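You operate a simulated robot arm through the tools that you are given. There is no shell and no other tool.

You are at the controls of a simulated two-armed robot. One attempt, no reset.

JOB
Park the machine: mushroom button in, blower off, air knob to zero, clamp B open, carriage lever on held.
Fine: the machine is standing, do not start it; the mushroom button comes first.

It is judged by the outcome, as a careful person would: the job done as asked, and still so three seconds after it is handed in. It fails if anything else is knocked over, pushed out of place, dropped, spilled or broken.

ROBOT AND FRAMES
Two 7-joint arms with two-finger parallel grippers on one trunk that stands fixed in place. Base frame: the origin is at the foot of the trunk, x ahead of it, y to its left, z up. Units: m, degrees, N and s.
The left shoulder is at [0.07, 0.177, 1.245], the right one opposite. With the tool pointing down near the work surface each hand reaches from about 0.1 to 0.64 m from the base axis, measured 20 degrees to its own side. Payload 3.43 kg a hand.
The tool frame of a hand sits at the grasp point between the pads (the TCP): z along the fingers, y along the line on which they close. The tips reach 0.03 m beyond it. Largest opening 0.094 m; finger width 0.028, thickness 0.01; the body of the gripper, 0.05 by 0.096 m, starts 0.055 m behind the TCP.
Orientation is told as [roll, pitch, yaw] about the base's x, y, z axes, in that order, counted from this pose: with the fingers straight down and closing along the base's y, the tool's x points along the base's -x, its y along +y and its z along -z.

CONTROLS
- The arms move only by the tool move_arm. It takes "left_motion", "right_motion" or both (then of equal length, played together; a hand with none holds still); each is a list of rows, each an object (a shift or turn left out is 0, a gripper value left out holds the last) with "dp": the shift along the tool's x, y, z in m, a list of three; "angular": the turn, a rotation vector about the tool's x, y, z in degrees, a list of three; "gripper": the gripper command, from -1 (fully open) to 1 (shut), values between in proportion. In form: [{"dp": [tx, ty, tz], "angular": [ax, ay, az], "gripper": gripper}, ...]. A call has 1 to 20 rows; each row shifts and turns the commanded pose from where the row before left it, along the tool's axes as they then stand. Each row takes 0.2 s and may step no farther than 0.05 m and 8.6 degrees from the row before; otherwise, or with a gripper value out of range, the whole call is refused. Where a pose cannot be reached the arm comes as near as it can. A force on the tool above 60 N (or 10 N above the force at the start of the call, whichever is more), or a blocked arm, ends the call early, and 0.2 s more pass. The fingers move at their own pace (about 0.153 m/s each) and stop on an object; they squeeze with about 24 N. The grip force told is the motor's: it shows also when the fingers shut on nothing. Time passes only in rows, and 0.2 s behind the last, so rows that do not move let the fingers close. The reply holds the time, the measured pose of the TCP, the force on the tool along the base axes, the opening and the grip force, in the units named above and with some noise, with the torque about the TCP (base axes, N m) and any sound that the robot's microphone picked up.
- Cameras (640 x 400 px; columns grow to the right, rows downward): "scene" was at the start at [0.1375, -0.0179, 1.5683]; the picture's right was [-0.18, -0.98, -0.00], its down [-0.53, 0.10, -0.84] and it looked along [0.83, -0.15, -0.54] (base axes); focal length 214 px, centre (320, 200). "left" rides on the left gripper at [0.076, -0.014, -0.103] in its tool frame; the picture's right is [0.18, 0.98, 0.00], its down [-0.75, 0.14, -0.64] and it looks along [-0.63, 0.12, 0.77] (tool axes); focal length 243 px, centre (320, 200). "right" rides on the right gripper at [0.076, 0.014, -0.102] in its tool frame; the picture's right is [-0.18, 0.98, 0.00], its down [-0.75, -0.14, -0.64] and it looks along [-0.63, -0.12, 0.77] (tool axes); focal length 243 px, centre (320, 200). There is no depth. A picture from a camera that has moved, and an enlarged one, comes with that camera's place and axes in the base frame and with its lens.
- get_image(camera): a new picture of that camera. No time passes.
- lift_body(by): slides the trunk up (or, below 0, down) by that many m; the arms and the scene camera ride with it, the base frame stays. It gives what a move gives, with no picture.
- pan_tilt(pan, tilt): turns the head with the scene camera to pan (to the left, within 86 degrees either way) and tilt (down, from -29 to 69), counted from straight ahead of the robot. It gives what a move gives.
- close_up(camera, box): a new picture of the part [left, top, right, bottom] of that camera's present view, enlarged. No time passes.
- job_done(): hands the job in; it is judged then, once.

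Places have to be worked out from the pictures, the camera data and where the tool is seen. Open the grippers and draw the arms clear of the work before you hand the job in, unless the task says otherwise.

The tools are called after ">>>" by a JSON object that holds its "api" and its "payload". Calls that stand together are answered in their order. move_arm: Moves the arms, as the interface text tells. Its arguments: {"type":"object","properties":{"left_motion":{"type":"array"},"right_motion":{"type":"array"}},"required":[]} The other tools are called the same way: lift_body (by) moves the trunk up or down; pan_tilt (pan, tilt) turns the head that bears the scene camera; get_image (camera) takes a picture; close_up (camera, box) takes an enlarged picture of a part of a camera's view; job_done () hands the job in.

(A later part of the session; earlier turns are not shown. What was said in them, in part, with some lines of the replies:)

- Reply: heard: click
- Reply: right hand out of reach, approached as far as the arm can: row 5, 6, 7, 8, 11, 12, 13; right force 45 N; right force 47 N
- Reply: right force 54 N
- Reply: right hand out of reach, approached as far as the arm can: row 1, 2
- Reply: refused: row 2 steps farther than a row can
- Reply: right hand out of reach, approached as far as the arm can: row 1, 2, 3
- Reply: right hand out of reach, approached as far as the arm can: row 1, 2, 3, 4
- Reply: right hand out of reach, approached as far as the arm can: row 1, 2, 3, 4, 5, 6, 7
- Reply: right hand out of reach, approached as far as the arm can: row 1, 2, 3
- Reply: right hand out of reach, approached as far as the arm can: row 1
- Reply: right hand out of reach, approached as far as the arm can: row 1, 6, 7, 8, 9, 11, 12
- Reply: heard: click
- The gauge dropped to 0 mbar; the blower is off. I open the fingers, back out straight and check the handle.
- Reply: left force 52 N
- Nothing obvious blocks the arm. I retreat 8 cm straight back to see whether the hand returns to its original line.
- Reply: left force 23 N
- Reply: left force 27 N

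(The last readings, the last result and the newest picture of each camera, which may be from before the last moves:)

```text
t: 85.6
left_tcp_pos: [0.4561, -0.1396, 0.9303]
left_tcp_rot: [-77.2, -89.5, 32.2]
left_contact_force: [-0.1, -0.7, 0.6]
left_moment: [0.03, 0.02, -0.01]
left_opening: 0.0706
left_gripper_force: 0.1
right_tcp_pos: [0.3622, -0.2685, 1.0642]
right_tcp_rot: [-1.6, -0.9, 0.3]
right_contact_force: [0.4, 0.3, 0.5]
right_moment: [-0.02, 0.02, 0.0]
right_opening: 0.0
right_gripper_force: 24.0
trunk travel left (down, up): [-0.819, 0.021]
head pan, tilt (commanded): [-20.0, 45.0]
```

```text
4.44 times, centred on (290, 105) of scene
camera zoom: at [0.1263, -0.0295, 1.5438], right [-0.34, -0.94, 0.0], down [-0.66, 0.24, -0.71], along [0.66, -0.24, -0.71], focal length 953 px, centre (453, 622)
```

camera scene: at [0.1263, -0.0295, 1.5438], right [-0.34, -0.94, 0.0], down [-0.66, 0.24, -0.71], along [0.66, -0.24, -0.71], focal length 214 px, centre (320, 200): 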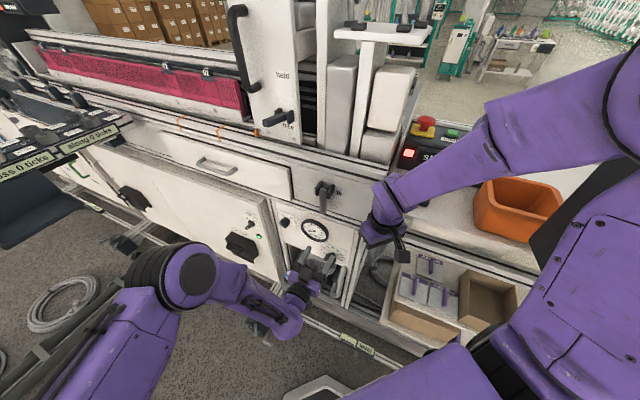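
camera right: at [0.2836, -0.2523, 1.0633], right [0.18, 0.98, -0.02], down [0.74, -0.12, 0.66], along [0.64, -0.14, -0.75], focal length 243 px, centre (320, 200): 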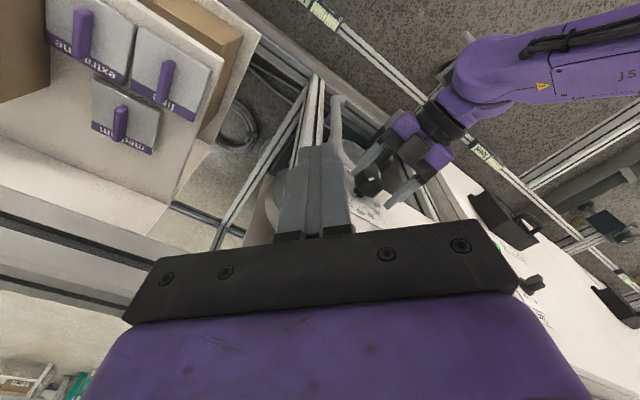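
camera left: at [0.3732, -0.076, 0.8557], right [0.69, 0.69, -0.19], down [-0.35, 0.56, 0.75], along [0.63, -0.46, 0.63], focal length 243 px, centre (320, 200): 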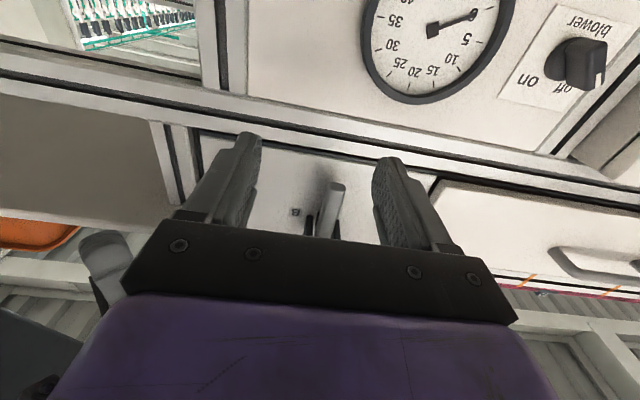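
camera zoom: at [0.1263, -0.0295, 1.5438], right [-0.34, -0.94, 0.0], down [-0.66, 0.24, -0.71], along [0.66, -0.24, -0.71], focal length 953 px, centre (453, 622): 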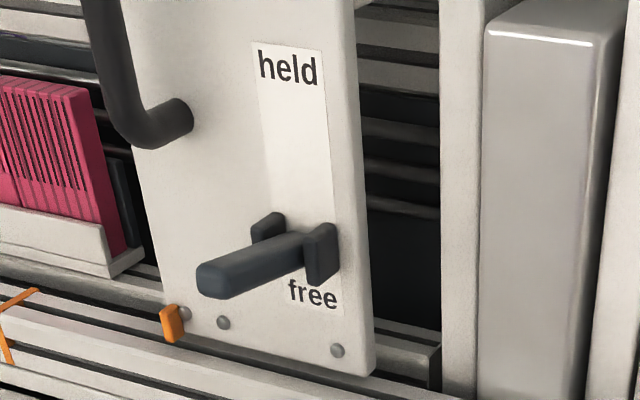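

Lever B hangs vertically at m≈0.264 (front face n≈−0.553, z 1.00–1.10) with a hinge between the brackets near z≈1.09. I raise the hand 9.5 cm and shift 4 cm left to face its lower part, then verify.

>>> {"api": "move_arm", "payload": {"left_motion": [{"dp": [-0.032, 0.0133, 0], "gripper": -0.3}, {"dp": [-0.032, 0.0133, 0]}, {"dp": [-0.031, 0.0133, 0]}, {}]}}

>>> {"api": "get_image", "payload": {"camera": "left"}}

>>> {"api": "close_up", "payload": {"camera": "scene", "box": [240, 140, 400, 260]}}

```text
t: 86.6
left_tcp_pos: [0.4869, -0.1122, 1.0268]
left_tcp_rot: [-75.5, -89.5, 30.5]
left_contact_force: [-0.3, 0.6, 0.0]
left_moment: [0.01, 0.02, -0.01]
left_opening: 0.0611
left_gripper_force: 0.1
right_tcp_pos: [0.3622, -0.269, 1.0636]
right_tcp_rot: [-1.6, -1.0, 0.2]
right_contact_force: [0.0, 0.7, -0.1]
right_moment: [0.02, -0.02, 0.02]
right_opening: 0.0
right_gripper_force: 23.4
trunk travel left (down, up): [-0.819, 0.021]
head pan, tilt (commanded): [-20.0, 45.0]
```

```text
taken
camera left: at [0.403, -0.0482, 0.9513], right [0.69, 0.69, -0.19], down [-0.35, 0.56, 0.75], along [0.63, -0.46, 0.63], focal length 243 px, centre (320, 200)
```

left: 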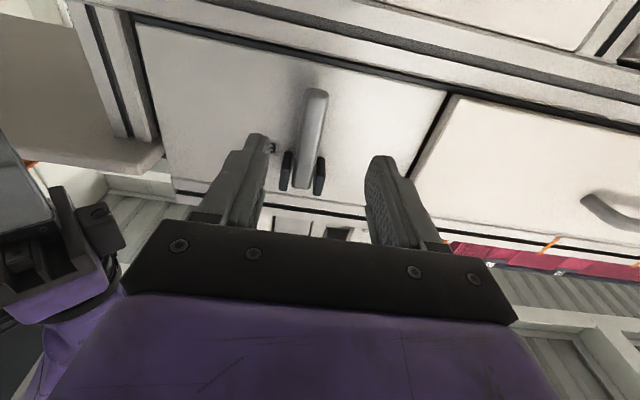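

```text
3.33 times, centred on (320, 200) of scene
camera zoom: at [0.1263, -0.0296, 1.5438], right [-0.34, -0.94, 0.0], down [-0.66, 0.24, -0.71], along [0.66, -0.24, -0.71], focal length 715 px, centre (320, 200)
```

zoom: 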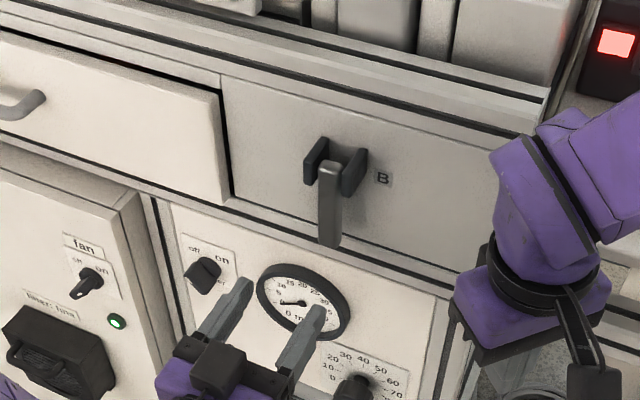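

The tool axis is ~6 mm left of the lever and near its tip; I correct (right 6 mm, up 8 mm) and advance about 10 cm so the fingertips flank the lever.

>>> {"api": "move_arm", "payload": {"left_motion": [{"dp": [-0.008, -0.006, 0.03]}, {"dp": [0, 0, 0.035]}, {"dp": [0, 0, 0.03]}, {}]}}

>>> {"api": "get_image", "payload": {"camera": "left"}}

>>> {"api": "close_up", "payload": {"camera": "scene", "box": [270, 150, 390, 230]}}

```text
t: 87.6
left_tcp_pos: [0.548, -0.1845, 1.0332]
left_tcp_rot: [-78.2, -89.5, 33.3]
left_contact_force: [-1.0, -0.4, -0.7]
left_moment: [0.01, 0.02, 0.0]
left_opening: 0.0611
left_gripper_force: 0.0
right_tcp_pos: [0.3614, -0.2693, 1.0638]
right_tcp_rot: [-1.6, -1.0, 0.3]
right_contact_force: [-0.4, 0.1, -0.1]
right_moment: [0.01, 0.0, 0.02]
right_opening: 0.0
right_gripper_force: 24.2
trunk travel left (down, up): [-0.819, 0.021]
head pan, tilt (commanded): [-20.0, 45.0]
```

```text
taken
camera left: at [0.4651, -0.1207, 0.9574], right [0.69, 0.69, -0.19], down [-0.35, 0.56, 0.75], along [0.63, -0.46, 0.63], focal length 243 px, centre (320, 200)
```

left: 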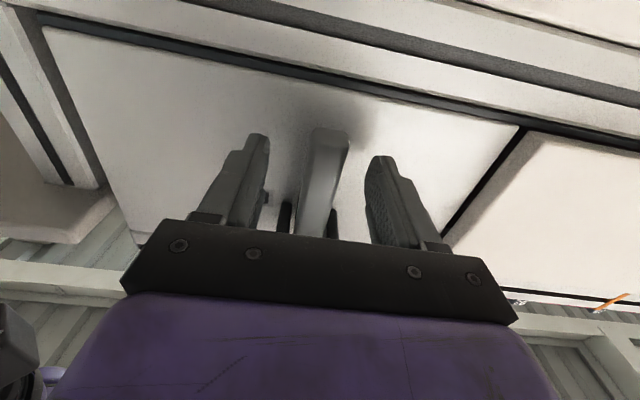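

```text
5.00 times, centred on (330, 190) of scene
camera zoom: at [0.1256, -0.0293, 1.5439], right [-0.34, -0.94, 0.0], down [-0.66, 0.24, -0.71], along [0.66, -0.24, -0.71], focal length 1072 px, centre (270, 250)
```

zoom: 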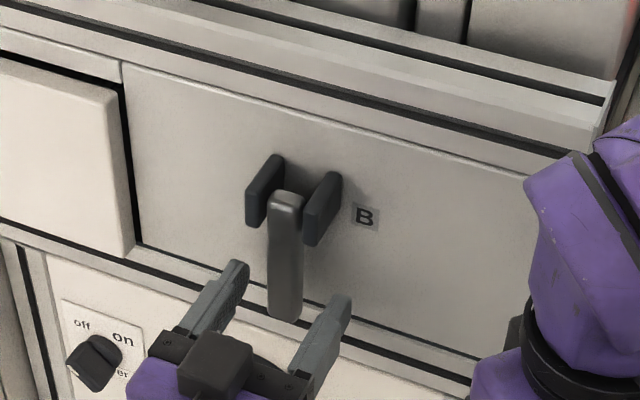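

The lever is centred between the fingers. I go in another 14 mm and close on it.

>>> {"api": "move_arm", "payload": {"left_motion": [{"dp": [0, 0.001, 0.014]}, {}, {"gripper": 1}, {"gripper": 1}, {"gripper": 1}]}}

>>> {"api": "get_image", "payload": {"camera": "left"}}

>>> {"api": "close_up", "payload": {"camera": "scene", "box": [270, 150, 390, 230]}}

```text
t: 88.8
left_tcp_pos: [0.5597, -0.1913, 1.0332]
left_tcp_rot: [-76.8, -89.6, 31.9]
left_contact_force: [2.5, 0.7, -1.0]
left_moment: [0.53, -0.46, 0.03]
left_opening: 0.0262
left_gripper_force: 45.1
right_tcp_pos: [0.3621, -0.2681, 1.0632]
right_tcp_rot: [-1.6, -0.9, 0.3]
right_contact_force: [0.1, -0.2, 0.9]
right_moment: [0.04, 0.02, 0.01]
right_opening: 0.0
right_gripper_force: 24.7
trunk travel left (down, up): [-0.819, 0.021]
head pan, tilt (commanded): [-20.0, 45.0]
```

```text
taken
camera left: at [0.4767, -0.1288, 0.9573], right [0.69, 0.69, -0.19], down [-0.35, 0.56, 0.75], along [0.63, -0.46, 0.63], focal length 243 px, centre (320, 200)
```

left: 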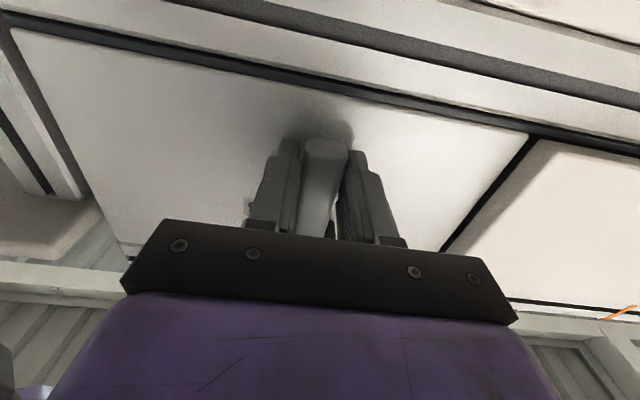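

```text
5.00 times, centred on (330, 190) of scene
camera zoom: at [0.1268, -0.0293, 1.5438], right [-0.34, -0.94, 0.0], down [-0.66, 0.24, -0.71], along [0.66, -0.24, -0.71], focal length 1072 px, centre (270, 250)
```

zoom: 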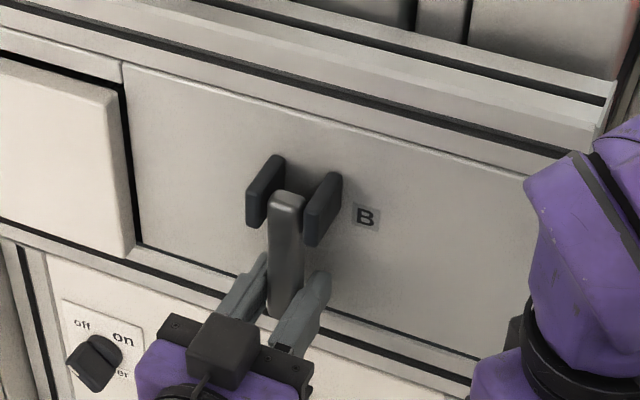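

Lever B is gripped (26 mm wide). I swing it outward and up along its arc around the hinge, first ~40°, watching the forces.

>>> {"api": "move_arm", "payload": {"left_motion": [{"dp": [-0.0028, 0, -0.0115]}, {"dp": [-0.0047, 0, -0.0109]}, {"dp": [-0.0065, 0, -0.0099]}, {"dp": [-0.0082, 0, -0.0086]}, {}]}}

>>> {"api": "get_image", "payload": {"camera": "left"}}

>>> {"api": "close_up", "payload": {"camera": "scene", "box": [270, 150, 390, 230]}}

```text
t: 90.0
left_tcp_pos: [0.5323, -0.1632, 1.0518]
left_tcp_rot: [-36.5, -89.2, -8.6]
left_contact_force: [0.5, 2.4, -32.5]
left_moment: [1.7, 0.11, 0.19]
left_opening: 0.022
left_gripper_force: 45.0
right_tcp_pos: [0.3651, -0.2691, 1.062]
right_tcp_rot: [-1.5, -0.7, 0.4]
right_contact_force: [-0.2, -0.9, 0.8]
right_moment: [0.01, 0.01, 0.0]
right_opening: 0.0
right_gripper_force: 23.5
trunk travel left (down, up): [-0.819, 0.021]
head pan, tilt (commanded): [-20.0, 45.0]
```

```text
taken
camera left: at [0.4482, -0.0998, 0.9765], right [0.69, 0.69, -0.19], down [-0.34, 0.55, 0.76], along [0.63, -0.46, 0.62], focal length 243 px, centre (320, 200)
```

left: 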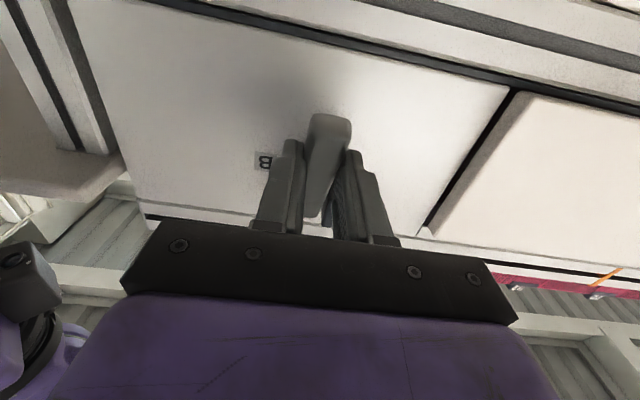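

```text
5.00 times, centred on (330, 190) of scene
camera zoom: at [0.1315, -0.0311, 1.5431], right [-0.34, -0.94, 0.0], down [-0.67, 0.24, -0.7], along [0.66, -0.24, -0.71], focal length 1072 px, centre (270, 250)
```

zoom: 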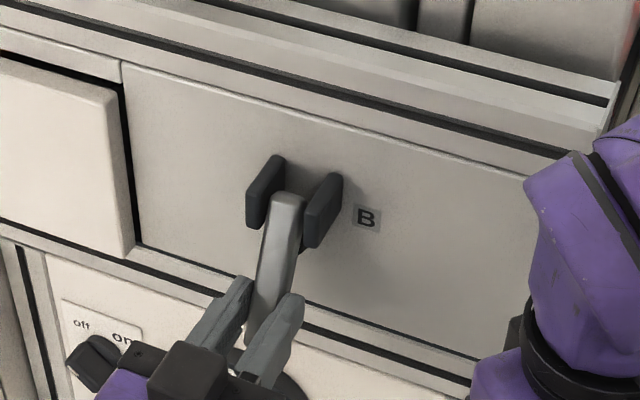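

The lever swings out; a ~32 N downward reaction shows the hinge is a bit higher than assumed. I adjust the arc (flatter first) and continue.

>>> {"api": "move_arm", "payload": {"left_motion": [{"dp": [-0.004, 0, -0.0105]}, {"dp": [-0.0085, 0, -0.0095]}, {"dp": [-0.0115, 0, -0.007]}, {}]}}

>>> {"api": "close_up", "payload": {"camera": "scene", "box": [270, 150, 390, 230]}}

>>> {"api": "get_image", "payload": {"camera": "left"}}

```text
t: 91.0
left_tcp_pos: [0.5139, -0.1464, 1.0794]
left_tcp_rot: [-70.0, -89.5, 24.9]
left_contact_force: [11.0, -8.4, -11.7]
left_moment: [1.17, 0.41, -0.36]
left_opening: 0.0214
left_gripper_force: 45.2
right_tcp_pos: [0.3656, -0.2715, 1.0622]
right_tcp_rot: [-1.4, -0.9, 0.3]
right_contact_force: [0.2, 0.7, 0.2]
right_moment: [0.01, 0.02, 0.02]
right_opening: 0.0001
right_gripper_force: 23.9
trunk travel left (down, up): [-0.819, 0.021]
head pan, tilt (commanded): [-20.0, 45.0]
```

```text
5.00 times, centred on (330, 190) of scene
camera zoom: at [0.1313, -0.0331, 1.5435], right [-0.34, -0.94, 0.0], down [-0.67, 0.24, -0.7], along [0.66, -0.24, -0.71], focal length 1072 px, centre (270, 250)
```

zoom: 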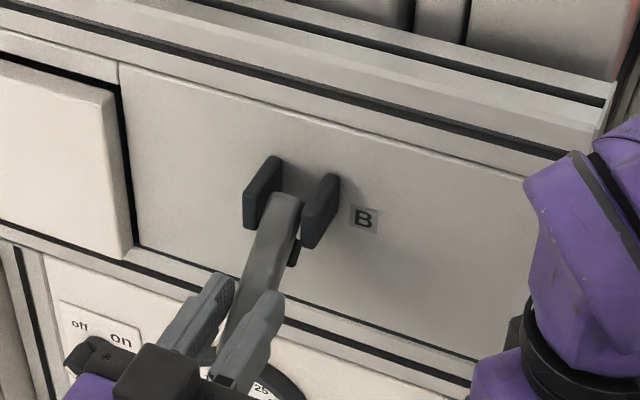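

```text
taken
camera left: at [0.4304, -0.0823, 1.0036], right [0.69, 0.69, -0.19], down [-0.35, 0.56, 0.75], along [0.63, -0.46, 0.63], focal length 243 px, centre (320, 200)
```

left: 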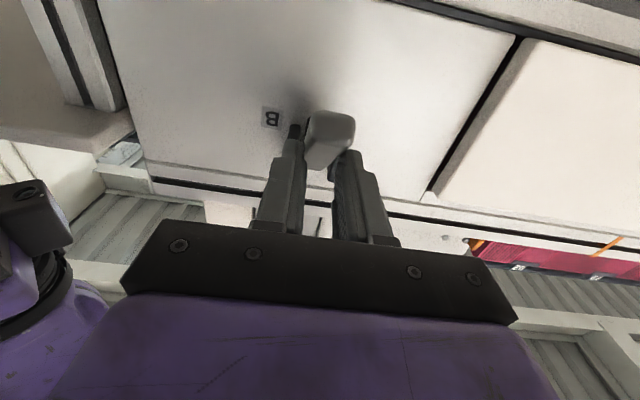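

The lever is ~60° out and the load is small. I keep lifting along the arc to horizontal.

>>> {"api": "move_arm", "payload": {"left_motion": [{"dp": [-0.0125, 0, -0.0055]}, {"dp": [-0.0145, 0, -0.003]}, {"dp": [-0.0145, 0, 0]}, {}]}}

>>> {"api": "close_up", "payload": {"camera": "scene", "box": [250, 130, 390, 230]}}

>>> {"api": "get_image", "payload": {"camera": "left"}}

```text
t: 92.0
left_tcp_pos: [0.5045, -0.1373, 1.1181]
left_tcp_rot: [-39.4, -89.2, -5.7]
left_contact_force: [-6.7, 2.1, -32.8]
left_moment: [1.05, 1.13, -0.1]
left_opening: 0.0213
left_gripper_force: 44.9
right_tcp_pos: [0.3631, -0.2687, 1.0616]
right_tcp_rot: [-1.4, -0.8, 0.2]
right_contact_force: [-0.4, -0.8, 0.5]
right_moment: [0.0, 0.02, -0.01]
right_opening: 0.0001
right_gripper_force: 23.7
trunk travel left (down, up): [-0.819, 0.021]
head pan, tilt (commanded): [-20.0, 45.0]
```

```text
4.00 times, centred on (320, 180) of scene
camera zoom: at [0.1292, -0.0309, 1.5432], right [-0.34, -0.94, 0.0], down [-0.67, 0.24, -0.71], along [0.66, -0.24, -0.71], focal length 858 px, centre (320, 280)
```

zoom: 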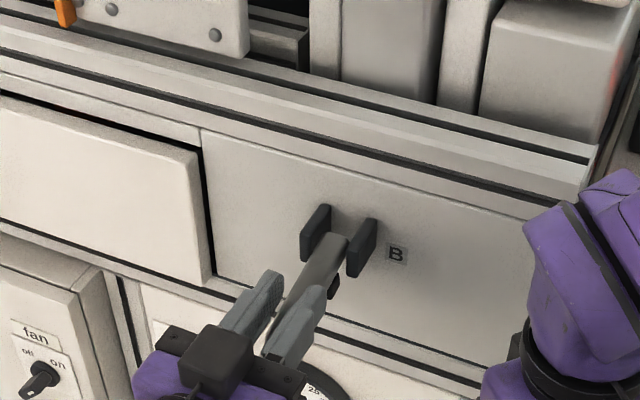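

```text
taken
camera left: at [0.4213, -0.0729, 1.0426], right [0.69, 0.69, -0.19], down [-0.34, 0.55, 0.76], along [0.63, -0.46, 0.62], focal length 243 px, centre (320, 200)
```

left: 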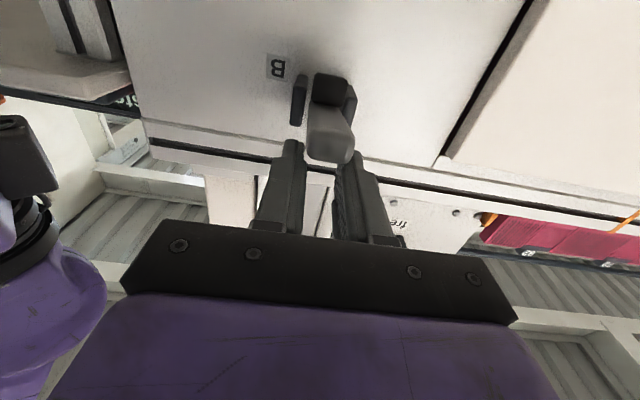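

The lever is about horizontal now. I continue upward a little to feel whether it goes on or has reached its stop.

>>> {"api": "move_arm", "payload": {"left_motion": [{"dp": [-0.012, 0, 0.001]}, {"dp": [-0.012, 0, 0.003]}, {}]}}

>>> {"api": "close_up", "payload": {"camera": "scene", "box": [250, 130, 390, 230]}}

>>> {"api": "get_image", "payload": {"camera": "left"}}

```text
t: 92.8
left_tcp_pos: [0.509, -0.1392, 1.1463]
left_tcp_rot: [-86.1, -89.5, 41.2]
left_contact_force: [0.9, 0.0, -0.6]
left_moment: [0.0, 0.02, 0.02]
left_opening: 0.0
left_gripper_force: 33.5
right_tcp_pos: [0.3624, -0.2689, 1.0635]
right_tcp_rot: [-1.4, -0.9, 0.3]
right_contact_force: [-0.2, -0.3, 0.6]
right_moment: [0.0, 0.01, -0.03]
right_opening: 0.0003
right_gripper_force: 23.7
trunk travel left (down, up): [-0.819, 0.021]
head pan, tilt (commanded): [-20.0, 45.0]
```

```text
4.00 times, centred on (320, 180) of scene
camera zoom: at [0.1272, -0.0299, 1.5438], right [-0.34, -0.94, 0.0], down [-0.67, 0.24, -0.71], along [0.66, -0.24, -0.71], focal length 858 px, centre (320, 280)
```

zoom: 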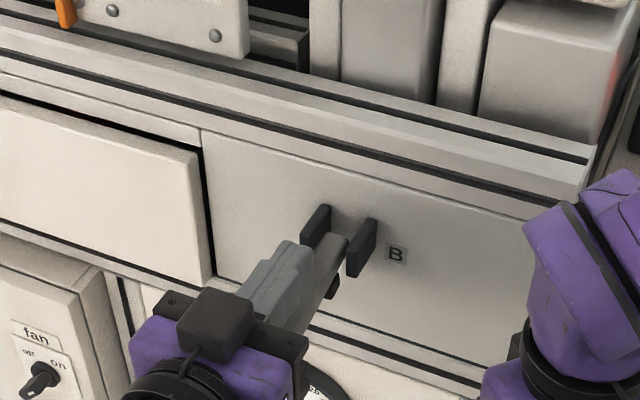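

```text
taken
camera left: at [0.425, -0.0764, 1.0698], right [0.69, 0.69, -0.19], down [-0.35, 0.56, 0.75], along [0.63, -0.45, 0.63], focal length 243 px, centre (320, 200)
```

left: 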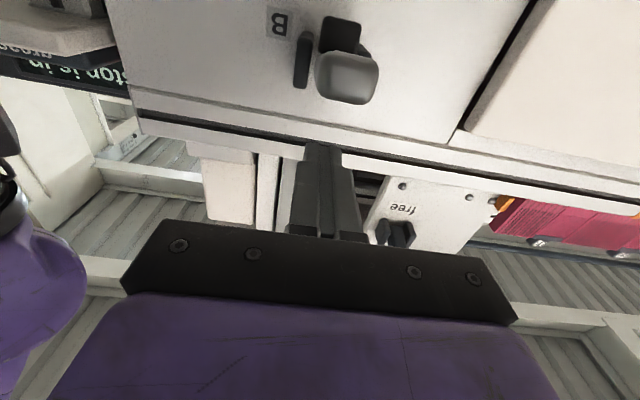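

The fingers slipped off upward and closed above the lever, which stays sticking straight out (~horizontal), so it seems to be at its stop. To be sure, I go around below it and push up gently with closed fingers.

>>> {"api": "move_arm", "payload": {"left_motion": [{"dp": [0, 0, -0.04]}, {"dp": [0, 0, -0.03]}, {"dp": [0.048, 0, 0]}, {"dp": [0.045, 0, 0]}, {"dp": [0, 0, 0.035]}, {"dp": [0, 0, 0.035]}, {"dp": [0, 0, 0.025]}, {}]}}

>>> {"api": "get_image", "payload": {"camera": "left"}}

>>> {"api": "close_up", "payload": {"camera": "scene", "box": [250, 130, 390, 230]}}

```text
t: 94.6
left_tcp_pos: [0.5265, -0.1574, 1.0515]
left_tcp_rot: [-68.0, -89.6, 23.3]
left_contact_force: [-0.3, 0.2, 0.0]
left_moment: [-0.01, -0.01, 0.01]
left_opening: 0.0
left_gripper_force: 32.7
right_tcp_pos: [0.361, -0.2694, 1.0641]
right_tcp_rot: [-1.6, -0.9, 0.4]
right_contact_force: [0.9, -0.2, -0.4]
right_moment: [-0.02, -0.01, 0.0]
right_opening: 0.0
right_gripper_force: 24.1
trunk travel left (down, up): [-0.819, 0.021]
head pan, tilt (commanded): [-20.0, 45.0]
```

```text
taken
camera left: at [0.4425, -0.0937, 0.976], right [0.69, 0.7, -0.19], down [-0.35, 0.56, 0.75], along [0.63, -0.45, 0.63], focal length 243 px, centre (320, 200)
```

left: 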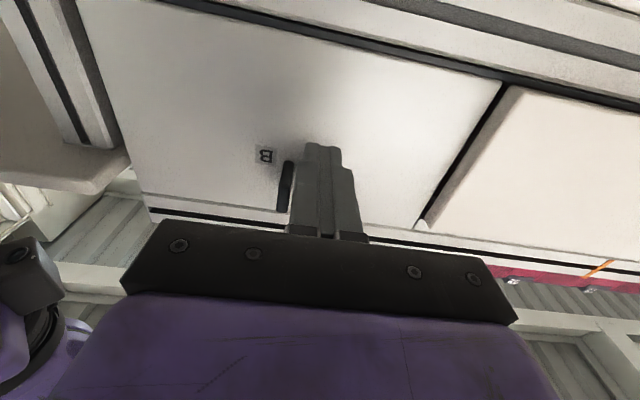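

```text
4.00 times, centred on (320, 180) of scene
camera zoom: at [0.1254, -0.0293, 1.5439], right [-0.34, -0.94, 0.0], down [-0.66, 0.24, -0.71], along [0.66, -0.24, -0.71], focal length 858 px, centre (320, 280)
```

zoom: 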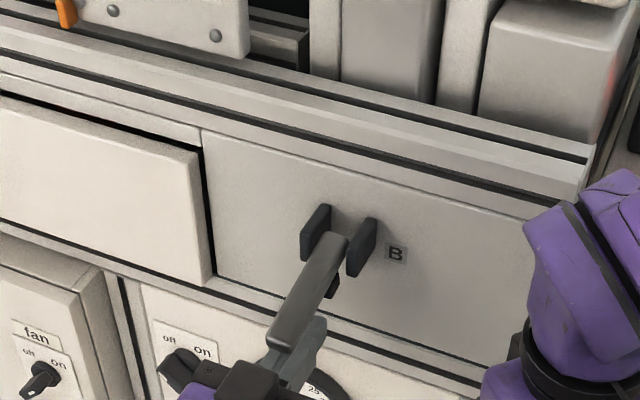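

The lever now sits ~5–10° below horizontal. I push up from below with the closed fingers in small steps to find its real end stop.

>>> {"api": "move_arm", "payload": {"left_motion": [{"dp": [-0.008, 0, 0]}, {"dp": [-0.008, 0, 0]}, {"dp": [-0.008, 0, 0]}, {}]}}

>>> {"api": "close_up", "payload": {"camera": "scene", "box": [250, 130, 390, 230]}}

```text
t: 95.6
left_tcp_pos: [0.5263, -0.1567, 1.0682]
left_tcp_rot: [-42.2, -88.7, -2.9]
left_contact_force: [-8.9, 10.2, -49.4]
left_moment: [-1.11, -1.63, -0.08]
left_opening: 0.0
left_gripper_force: 32.8
right_tcp_pos: [0.3653, -0.2688, 1.0621]
right_tcp_rot: [-1.5, -0.9, 0.3]
right_contact_force: [0.1, -0.5, 0.1]
right_moment: [0.02, -0.05, -0.01]
right_opening: 0.0
right_gripper_force: 24.2
trunk travel left (down, up): [-0.819, 0.021]
head pan, tilt (commanded): [-20.0, 45.0]
```

```text
4.00 times, centred on (320, 180) of scene
camera zoom: at [0.1311, -0.0287, 1.5427], right [-0.34, -0.94, 0.0], down [-0.67, 0.24, -0.7], along [0.66, -0.24, -0.71], focal length 858 px, centre (320, 280)
```

zoom: 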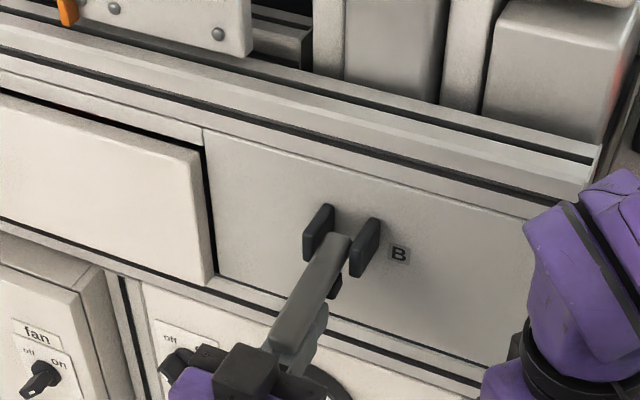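

At ~49 N the lever doesn't move any more, so it is at its open end stop. I lower the fingers off it and back out, then verify it stays.

>>> {"api": "move_arm", "payload": {"left_motion": [{"dp": [0.015, 0, 0]}, {"dp": [0.02, 0, 0]}, {"dp": [0, 0, -0.04]}, {"dp": [0, 0, -0.04]}, {"dp": [0, 0, -0.02], "gripper": -0.3}, {}]}}

>>> {"api": "close_up", "payload": {"camera": "scene", "box": [250, 130, 390, 230]}}

>>> {"api": "get_image", "payload": {"camera": "left"}}

```text
t: 97.0
left_tcp_pos: [0.457, -0.0828, 1.0412]
left_tcp_rot: [-83.3, -88.8, 39.2]
left_contact_force: [-0.8, 0.3, -0.2]
left_moment: [-0.01, -0.02, 0.01]
left_opening: 0.0611
left_gripper_force: 0.0
right_tcp_pos: [0.3619, -0.2685, 1.0622]
right_tcp_rot: [-1.6, -1.0, 0.4]
right_contact_force: [0.6, -0.7, 0.5]
right_moment: [0.01, 0.02, 0.01]
right_opening: 0.0
right_gripper_force: 23.9
trunk travel left (down, up): [-0.819, 0.021]
head pan, tilt (commanded): [-20.0, 45.0]
```

```text
4.00 times, centred on (320, 180) of scene
camera zoom: at [0.1262, -0.0294, 1.5439], right [-0.34, -0.94, 0.0], down [-0.66, 0.24, -0.71], along [0.66, -0.24, -0.71], focal length 858 px, centre (320, 280)
```

zoom: 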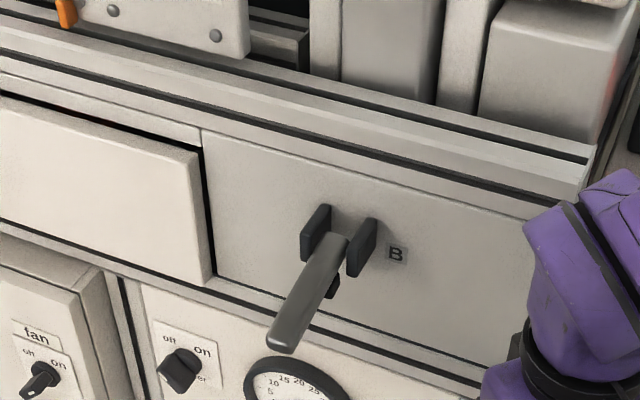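

```text
taken
camera left: at [0.3725, -0.0214, 0.9661], right [0.68, 0.7, -0.2], down [-0.35, 0.56, 0.75], along [0.64, -0.44, 0.63], focal length 243 px, centre (320, 200)
```

left: 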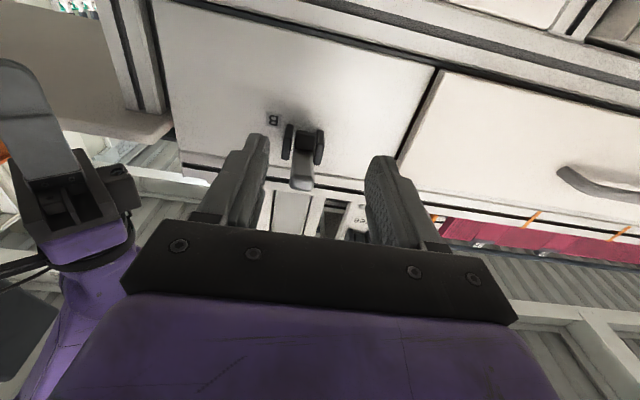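

Lever B stays out and open. Now the carriage lever: I take close-ups to locate it and its hinge.

>>> {"api": "close_up", "payload": {"camera": "scene", "box": [240, 50, 340, 130]}}

>>> {"api": "close_up", "payload": {"camera": "left", "box": [270, 150, 420, 250]}}

```text
5.00 times, centred on (290, 90) of scene
camera zoom: at [0.1262, -0.0294, 1.5439], right [-0.34, -0.94, 0.0], down [-0.66, 0.24, -0.71], along [0.66, -0.24, -0.71], focal length 1072 px, centre (470, 750)
```

zoom: 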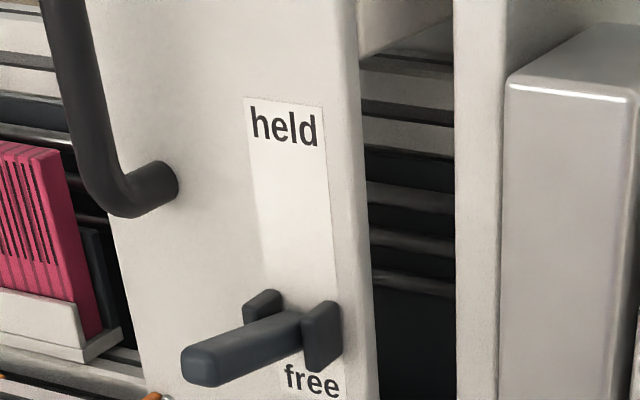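

```text
4.00 times, centred on (345, 200) of left
camera zoom: at [0.3725, -0.0214, 0.9661], right [0.68, 0.7, -0.2], down [-0.35, 0.56, 0.75], along [0.64, -0.44, 0.63], focal length 970 px, centre (220, 200)
```

zoom: 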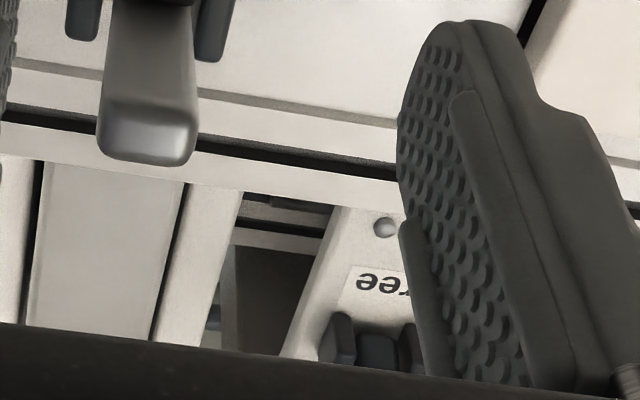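

I move the left hand left 12.5 cm and up 18 cm, staying ~15 cm in front of the machine, to view the carriage lever from below.

>>> {"api": "move_arm", "payload": {"left_motion": [{"dp": [-0.036, 0.025, 0], "gripper": 1}, {"dp": [-0.036, 0.025, 0]}, {"dp": [-0.036, 0.025, 0]}, {"dp": [-0.036, 0.025, 0]}, {"dp": [-0.036, 0.025, 0]}, {}]}}

>>> {"api": "get_image", "payload": {"camera": "left"}}

>>> {"api": "get_image", "payload": {"camera": "scene"}}

```text
t: 98.4
left_tcp_pos: [0.5431, 0.0008, 1.22]
left_tcp_rot: [-71.9, -89.6, 26.9]
left_contact_force: [-0.3, 0.0, 0.6]
left_moment: [0.01, 0.03, -0.02]
left_opening: 0.0
left_gripper_force: 23.1
right_tcp_pos: [0.362, -0.2692, 1.0628]
right_tcp_rot: [-1.5, -1.1, 0.2]
right_contact_force: [-0.1, -0.4, -0.3]
right_moment: [0.02, 0.03, -0.03]
right_opening: 0.0002
right_gripper_force: 23.9
trunk travel left (down, up): [-0.819, 0.021]
head pan, tilt (commanded): [-20.0, 45.0]
```

```text
taken
camera left: at [0.46, 0.064, 1.1441], right [0.69, 0.69, -0.19], down [-0.35, 0.56, 0.75], along [0.63, -0.46, 0.63], focal length 243 px, centre (320, 200)
```

left: 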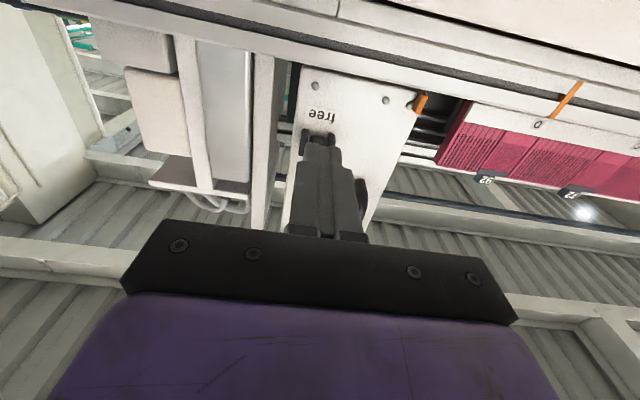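

```text
taken
camera scene: at [0.1264, -0.0301, 1.5438], right [-0.34, -0.94, 0.0], down [-0.66, 0.24, -0.71], along [0.66, -0.24, -0.71], focal length 214 px, centre (320, 200)
```

scene: 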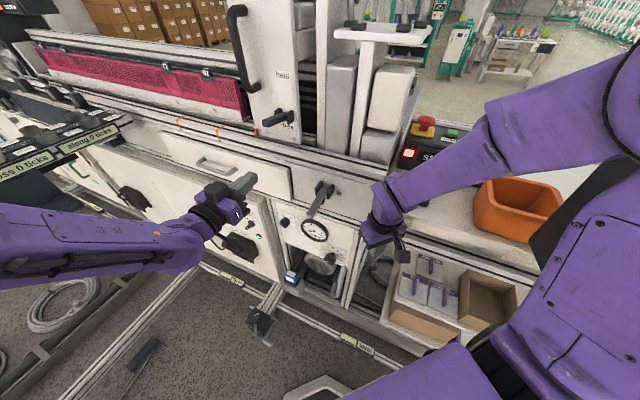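

The "free" label and plate are at n≈−0.597; the lever's hinge is near m 0.3945, z 1.297 and its tip at n≈−0.503, z 1.31 (sticking out). I slide the closed fingers in underneath it (z 1.25).

>>> {"api": "move_arm", "payload": {"left_motion": [{"dp": [-0.03, 0.01, 0]}, {"dp": [0, 0, 0.035]}, {"dp": [0, 0, 0.035]}, {"dp": [0, 0, 0.035]}, {"dp": [0, 0, 0.022]}, {}]}}

>>> {"api": "get_image", "payload": {"camera": "left"}}

>>> {"api": "close_up", "payload": {"camera": "scene", "box": [220, 60, 360, 160]}}

```text
t: 99.8
left_tcp_pos: [0.6416, -0.0812, 1.2509]
left_tcp_rot: [-76.1, -89.5, 31.2]
left_contact_force: [0.5, -0.1, 1.5]
left_moment: [-0.06, -0.02, 0.0]
left_opening: 0.0
left_gripper_force: 23.8
right_tcp_pos: [0.3625, -0.2687, 1.0636]
right_tcp_rot: [-1.5, -1.0, 0.3]
right_contact_force: [0.0, 0.1, 0.4]
right_moment: [-0.01, 0.02, -0.02]
right_opening: 0.0
right_gripper_force: 23.9
trunk travel left (down, up): [-0.819, 0.021]
head pan, tilt (commanded): [-20.0, 45.0]
```

```text
taken
camera left: at [0.5587, -0.0181, 1.1746], right [0.69, 0.69, -0.19], down [-0.35, 0.56, 0.75], along [0.63, -0.46, 0.63], focal length 243 px, centre (320, 200)
```

left: 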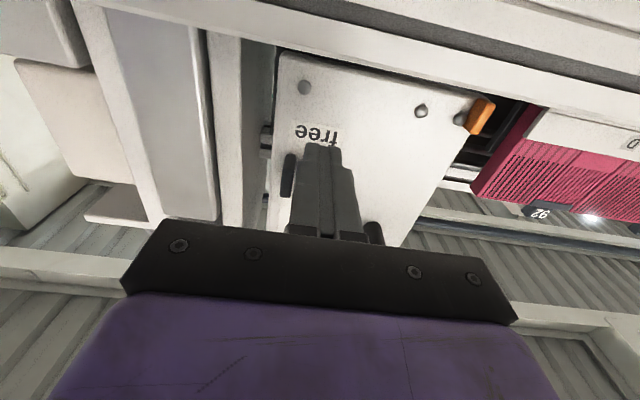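

```text
4.00 times, centred on (290, 110) of scene
camera zoom: at [0.1259, -0.0294, 1.5439], right [-0.34, -0.94, 0.0], down [-0.66, 0.24, -0.71], along [0.66, -0.24, -0.71], focal length 858 px, centre (440, 560)
```

zoom: 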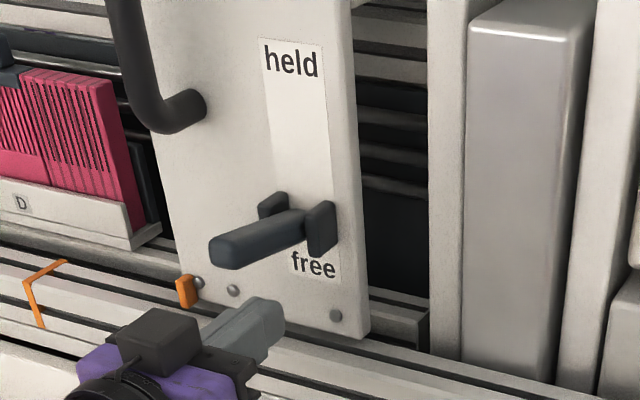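

The fingers are under the lever, aligned with it. I lift in steps to swing the lever up.

>>> {"api": "move_arm", "payload": {"left_motion": [{"dp": [-0.014, 0, 0]}, {"dp": [-0.014, 0, 0]}, {"dp": [-0.012, 0, 0]}, {"dp": [-0.012, 0, 0]}, {}]}}

>>> {"api": "close_up", "payload": {"camera": "scene", "box": [220, 60, 360, 160]}}

>>> {"api": "get_image", "payload": {"camera": "left"}}

```text
t: 101.0
left_tcp_pos: [0.6428, -0.0807, 1.3041]
left_tcp_rot: [-87.7, -89.5, 42.7]
left_contact_force: [-0.4, 1.0, 0.1]
left_moment: [-0.04, -0.03, 0.0]
left_opening: 0.0
left_gripper_force: 24.0
right_tcp_pos: [0.36, -0.2673, 1.0626]
right_tcp_rot: [-1.6, -1.0, 0.3]
right_contact_force: [0.6, -0.7, 0.1]
right_moment: [0.0, -0.01, -0.02]
right_opening: 0.0
right_gripper_force: 23.7
trunk travel left (down, up): [-0.819, 0.021]
head pan, tilt (commanded): [-20.0, 45.0]
```

```text
4.00 times, centred on (290, 110) of scene
camera zoom: at [0.1263, -0.0294, 1.5439], right [-0.34, -0.94, 0.0], down [-0.66, 0.24, -0.71], along [0.66, -0.24, -0.71], focal length 858 px, centre (440, 560)
```

zoom: 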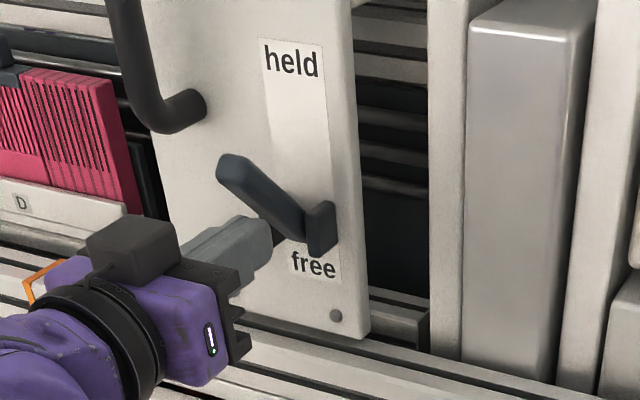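

```text
taken
camera left: at [0.5594, -0.0175, 1.2287], right [0.69, 0.69, -0.19], down [-0.35, 0.56, 0.75], along [0.63, -0.45, 0.63], focal length 243 px, centre (320, 200)
```

left: 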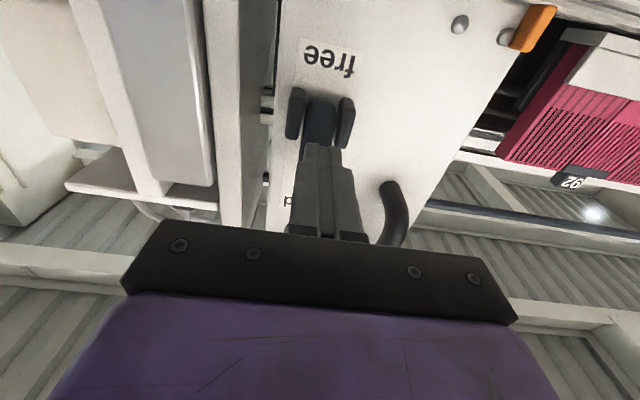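

The lever rises (~45°) with almost no load. I continue up and then inward toward "held".

>>> {"api": "move_arm", "payload": {"left_motion": [{"dp": [-0.013, 0, 0]}, {"dp": [-0.013, 0, 0]}, {"dp": [-0.008, 0, 0.01]}, {"dp": [0, 0, 0.01]}, {}]}}

>>> {"api": "close_up", "payload": {"camera": "scene", "box": [220, 60, 360, 160]}}

>>> {"api": "get_image", "payload": {"camera": "left"}}

```text
t: 102.2
left_tcp_pos: [0.6491, -0.0874, 1.3378]
left_tcp_rot: [-85.4, -89.6, 40.4]
left_contact_force: [-29.8, 25.1, -19.3]
left_moment: [0.34, -0.33, 0.09]
left_opening: 0.0
left_gripper_force: 24.7
right_tcp_pos: [0.3573, -0.2629, 1.0674]
right_tcp_rot: [-1.9, -1.3, 0.2]
right_contact_force: [1.2, -0.3, -0.3]
right_moment: [0.0, 0.02, -0.01]
right_opening: 0.0
right_gripper_force: 24.2
trunk travel left (down, up): [-0.819, 0.021]
head pan, tilt (commanded): [-20.0, 45.0]
```

```text
4.00 times, centred on (290, 110) of scene
camera zoom: at [0.1185, -0.0201, 1.5443], right [-0.34, -0.94, 0.0], down [-0.66, 0.24, -0.71], along [0.67, -0.24, -0.7], focal length 858 px, centre (440, 560)
```

zoom: 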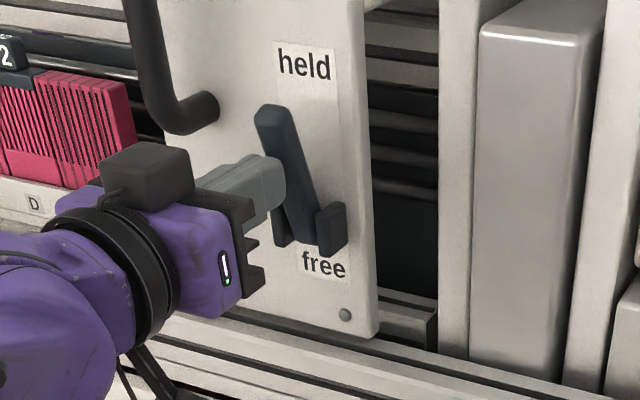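

```text
taken
camera left: at [0.5671, -0.0237, 1.262], right [0.69, 0.69, -0.19], down [-0.35, 0.56, 0.75], along [0.63, -0.46, 0.63], focal length 243 px, centre (320, 200)
```

left: 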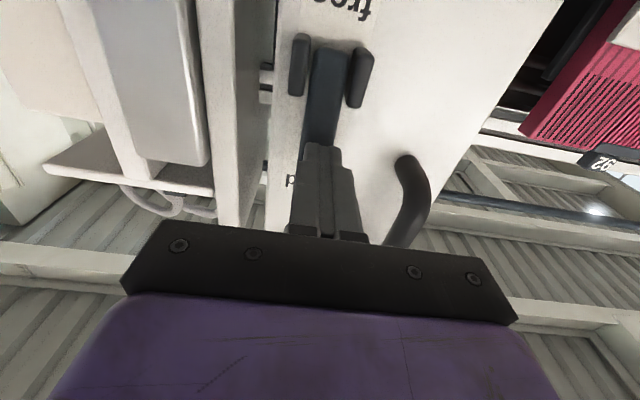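

The lever is up at roughly 73–75°, now resisting with ~39 N — likely its stop. I back off slightly and look whether it stays there and how it relates to the "held" mark.

>>> {"api": "move_arm", "payload": {"left_motion": [{"dp": [0, 0, -0.02]}, {"dp": [0.0, 0, -0.04]}, {"dp": [0, 0, -0.03]}, {}]}}

>>> {"api": "close_up", "payload": {"camera": "scene", "box": [220, 50, 360, 150]}}

>>> {"api": "get_image", "payload": {"camera": "left"}}

```text
t: 103.2
left_tcp_pos: [0.5948, -0.0339, 1.3349]
left_tcp_rot: [-59.5, -89.5, 14.4]
left_contact_force: [0.2, -0.3, 0.0]
left_moment: [0.02, -0.02, 0.01]
left_opening: 0.0001
left_gripper_force: 24.1
right_tcp_pos: [0.3629, -0.2712, 1.0622]
right_tcp_rot: [-1.4, -0.9, 0.1]
right_contact_force: [-0.2, 0.5, 0.3]
right_moment: [0.02, 0.01, 0.0]
right_opening: 0.0
right_gripper_force: 24.1
trunk travel left (down, up): [-0.819, 0.021]
head pan, tilt (commanded): [-20.0, 45.0]
```

```text
4.00 times, centred on (290, 100) of scene
camera zoom: at [0.1284, -0.0328, 1.5436], right [-0.34, -0.94, 0.0], down [-0.67, 0.24, -0.71], along [0.66, -0.24, -0.71], focal length 858 px, centre (440, 600)
```

zoom: 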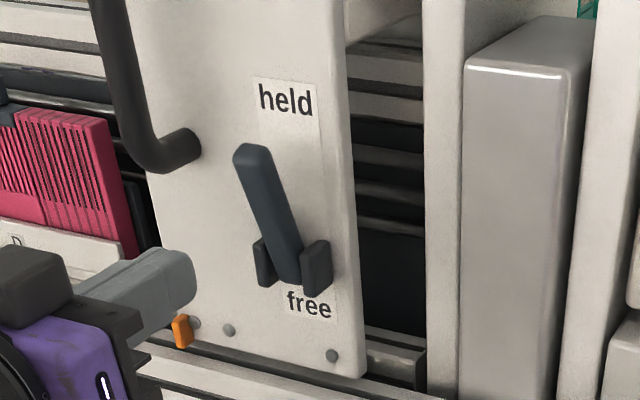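

```text
taken
camera left: at [0.5117, 0.0288, 1.2596], right [0.69, 0.69, -0.19], down [-0.35, 0.56, 0.76], along [0.63, -0.46, 0.63], focal length 243 px, centre (320, 200)
```

left: 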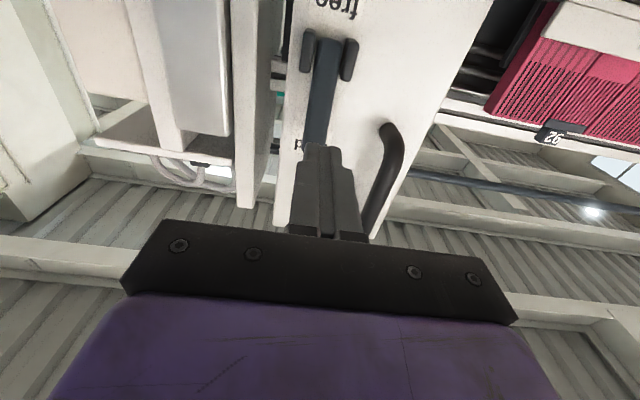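

The lever stays up by itself pointing at "held". To be sure it's fully home, I push once more nearer its tip (more leverage) and listen/feel.

>>> {"api": "move_arm", "payload": {"left_motion": [{"dp": [-0.028, 0, 0]}, {"dp": [0, 0, 0.035]}, {"dp": [0, 0, 0.032]}, {"dp": [0, 0, 0.008]}, {"dp": [0, 0, 0.006]}, {}]}}

>>> {"api": "close_up", "payload": {"camera": "scene", "box": [220, 50, 360, 150]}}

```text
t: 104.6
left_tcp_pos: [0.6454, -0.0816, 1.3666]
left_tcp_rot: [-114.1, -89.4, 69.0]
left_contact_force: [-23.4, 19.5, -6.9]
left_moment: [0.11, -0.04, -0.1]
left_opening: 0.0
left_gripper_force: 24.8
right_tcp_pos: [0.356, -0.2641, 1.0676]
right_tcp_rot: [-1.9, -1.3, 0.3]
right_contact_force: [-0.3, 0.0, -0.4]
right_moment: [0.01, -0.03, 0.0]
right_opening: 0.0
right_gripper_force: 23.8
trunk travel left (down, up): [-0.819, 0.021]
head pan, tilt (commanded): [-20.0, 45.0]
```

```text
4.00 times, centred on (290, 100) of scene
camera zoom: at [0.1182, -0.0215, 1.5445], right [-0.34, -0.94, 0.0], down [-0.66, 0.24, -0.71], along [0.67, -0.24, -0.7], focal length 858 px, centre (440, 600)
```

zoom: 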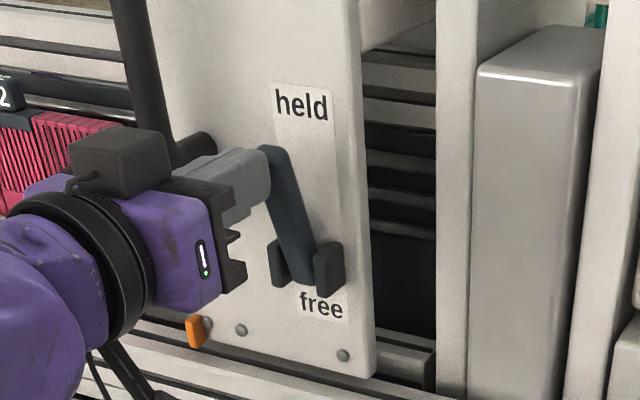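

Same angle under 30 N near the tip: the carriage lever is home at "held". I withdraw the left hand, open both grippers, and then inspect all five controls.

>>> {"api": "move_arm", "payload": {"left_motion": [{"dp": [0, 0, -0.03]}, {"dp": [0, 0, -0.04]}, {"dp": [0, 0, -0.04]}, {"dp": [0, 0.03, -0.03]}, {"dp": [0, 0.04, -0.02]}, {"dp": [0, 0.04, 0], "gripper": -1}, {"gripper": -1}, {}], "right_motion": [{}, {}, {}, {}, {}, {"gripper": -1}, {"gripper": -1}, {}]}}

>>> {"api": "get_image", "payload": {"camera": "scene"}}

>>> {"api": "close_up", "payload": {"camera": "scene", "box": [220, 50, 360, 150]}}

>>> {"api": "close_up", "payload": {"camera": "scene", "box": [240, 160, 400, 270]}}

>>> {"api": "close_up", "payload": {"camera": "scene", "box": [380, 100, 500, 190]}}

```text
t: 106.4
left_tcp_pos: [0.6141, 0.1042, 1.3646]
left_tcp_rot: [-86.0, -89.5, 41.1]
left_contact_force: [0.5, 0.5, -0.6]
left_moment: [0.01, 0.0, 0.04]
left_opening: 0.094
left_gripper_force: 0.0
right_tcp_pos: [0.3612, -0.2678, 1.0639]
right_tcp_rot: [-1.6, -1.1, 0.3]
right_contact_force: [0.2, 0.4, -0.2]
right_moment: [-0.02, -0.03, 0.0]
right_opening: 0.094
right_gripper_force: 0.0
trunk travel left (down, up): [-0.819, 0.021]
head pan, tilt (commanded): [-20.0, 45.0]
```

```text
taken
camera scene: at [0.1251, -0.0286, 1.544], right [-0.34, -0.94, 0.0], down [-0.66, 0.24, -0.71], along [0.66, -0.24, -0.71], focal length 214 px, centre (320, 200)
```

scene: 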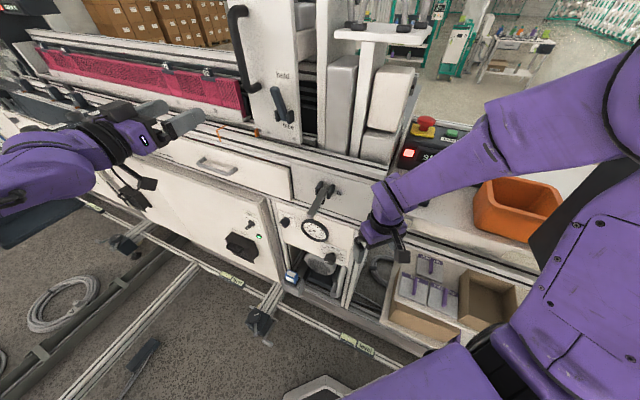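

```text
4.00 times, centred on (290, 100) of scene
camera zoom: at [0.1251, -0.0286, 1.544], right [-0.34, -0.94, 0.0], down [-0.66, 0.24, -0.71], along [0.66, -0.24, -0.71], focal length 858 px, centre (440, 600)
```

zoom: 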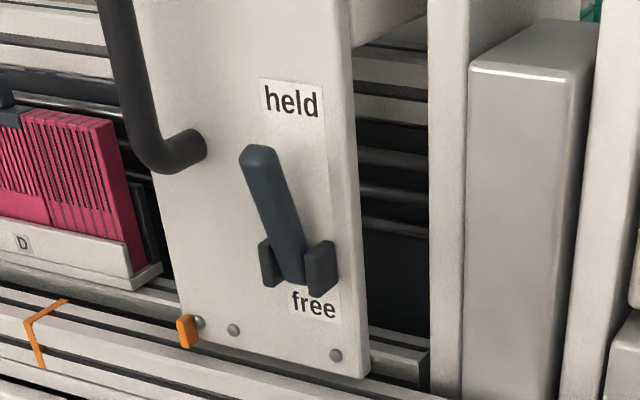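

```text
3.64 times, centred on (320, 215) of scene
camera zoom: at [0.1251, -0.0286, 1.544], right [-0.34, -0.94, 0.0], down [-0.66, 0.24, -0.71], along [0.66, -0.24, -0.71], focal length 780 px, centre (320, 146)
```

zoom: 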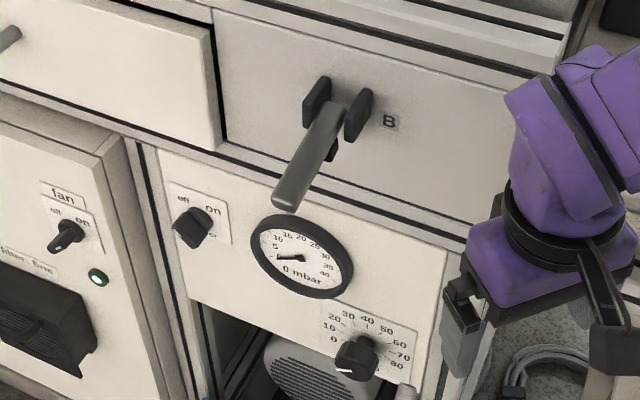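

```text
4.44 times, centred on (440, 145) of scene
camera zoom: at [0.1251, -0.0286, 1.544], right [-0.34, -0.94, 0.0], down [-0.66, 0.24, -0.71], along [0.66, -0.24, -0.71], focal length 953 px, centre (-213, 444)
```

zoom: 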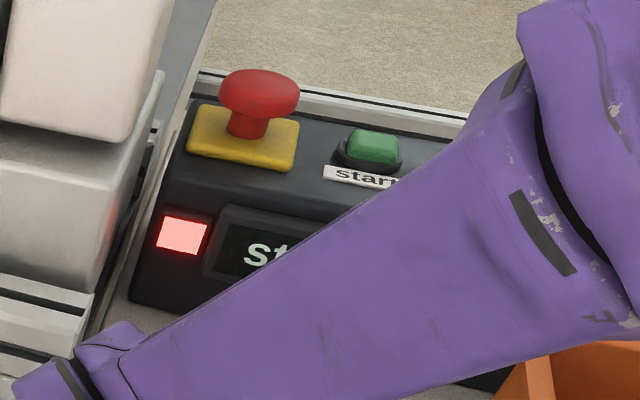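

All five controls read as asked: stop in, blower off with 0 mbar, air at 0, lever B open, carriage on held; fan untouched. One last check that the neighbouring cabinet I brushed is unchanged, from the same head pose as my first view.

>>> {"api": "pan_tilt", "payload": {"pan": -86, "tilt": 35}}

>>> {"api": "get_image", "payload": {"camera": "scene"}}

```text
t: 107.8
left_tcp_pos: [0.6162, 0.1037, 1.3647]
left_tcp_rot: [-78.5, -89.6, 33.4]
left_contact_force: [0.2, 0.3, 0.0]
left_moment: [0.01, 0.01, -0.02]
left_opening: 0.094
left_gripper_force: 0.1
right_tcp_pos: [0.3617, -0.2681, 1.0638]
right_tcp_rot: [-1.6, -1.0, 0.3]
right_contact_force: [-0.5, -0.8, -0.1]
right_moment: [-0.01, 0.0, -0.03]
right_opening: 0.0939
right_gripper_force: 0.0
trunk travel left (down, up): [-0.819, 0.021]
head pan, tilt (commanded): [-85.9, 35.0]
```

```text
taken
camera scene: at [0.0563, -0.0891, 1.5587], right [-1.0, -0.07, 0.0], down [-0.04, 0.57, -0.82], along [0.06, -0.82, -0.57], focal length 214 px, centre (320, 200)
```

scene: 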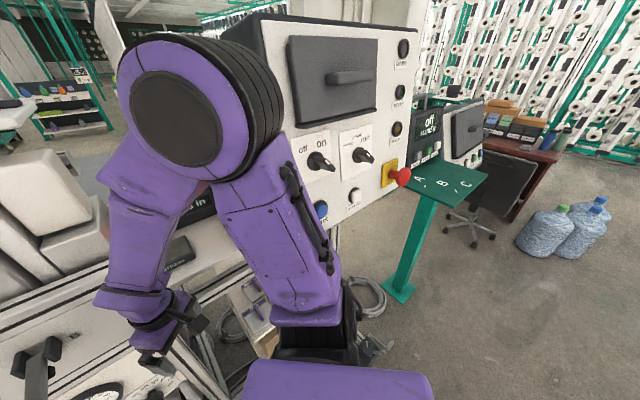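

The cabinet, its mushroom and its switches look the same as in the first view. Both grippers are open, both arms are clear with no contact forces, and all five controls are set, so I hand the job in.

>>> {"api": "job_done", "payload": {}}

```text
The job is handed in.
```

The machine is parked and the job is handed in; I don't have the verdict yet. The mushroom button went in first, and I never touched start.

| Control | Set to | What shows it |
|---|---|---|
| Mushroom button | In | It clicked, the lamp turned red and the display reads "stop is in" |
| Blower | Off | The switch is on "off" and the gauge reads 0 mbar |
| Air knob | Zero | The mark lines up with the 0 tick to within about 1° |
| Clamp B | Open | The lever swung out to about horizontal, stopped against a push of about 49 N and stays there |
| Carriage lever | Held | The lever is up against its stop, pointing at "held", and stays there |

- **Cabinet contact:** while withdrawing the right arm after the mushroom button, the gripper leaned on the corner of the neighbouring cabinet with about 47 N for a couple of seconds. I moved it off. In the last picture the cabinet, its mushroom button and its switches look the same as at the start.
- **Clamp B:** the lever carries only the letter "B", with no open or closed marks. I took hanging down as closed and swung out as open.

Both grippers are open and both arms are clear of the machine.
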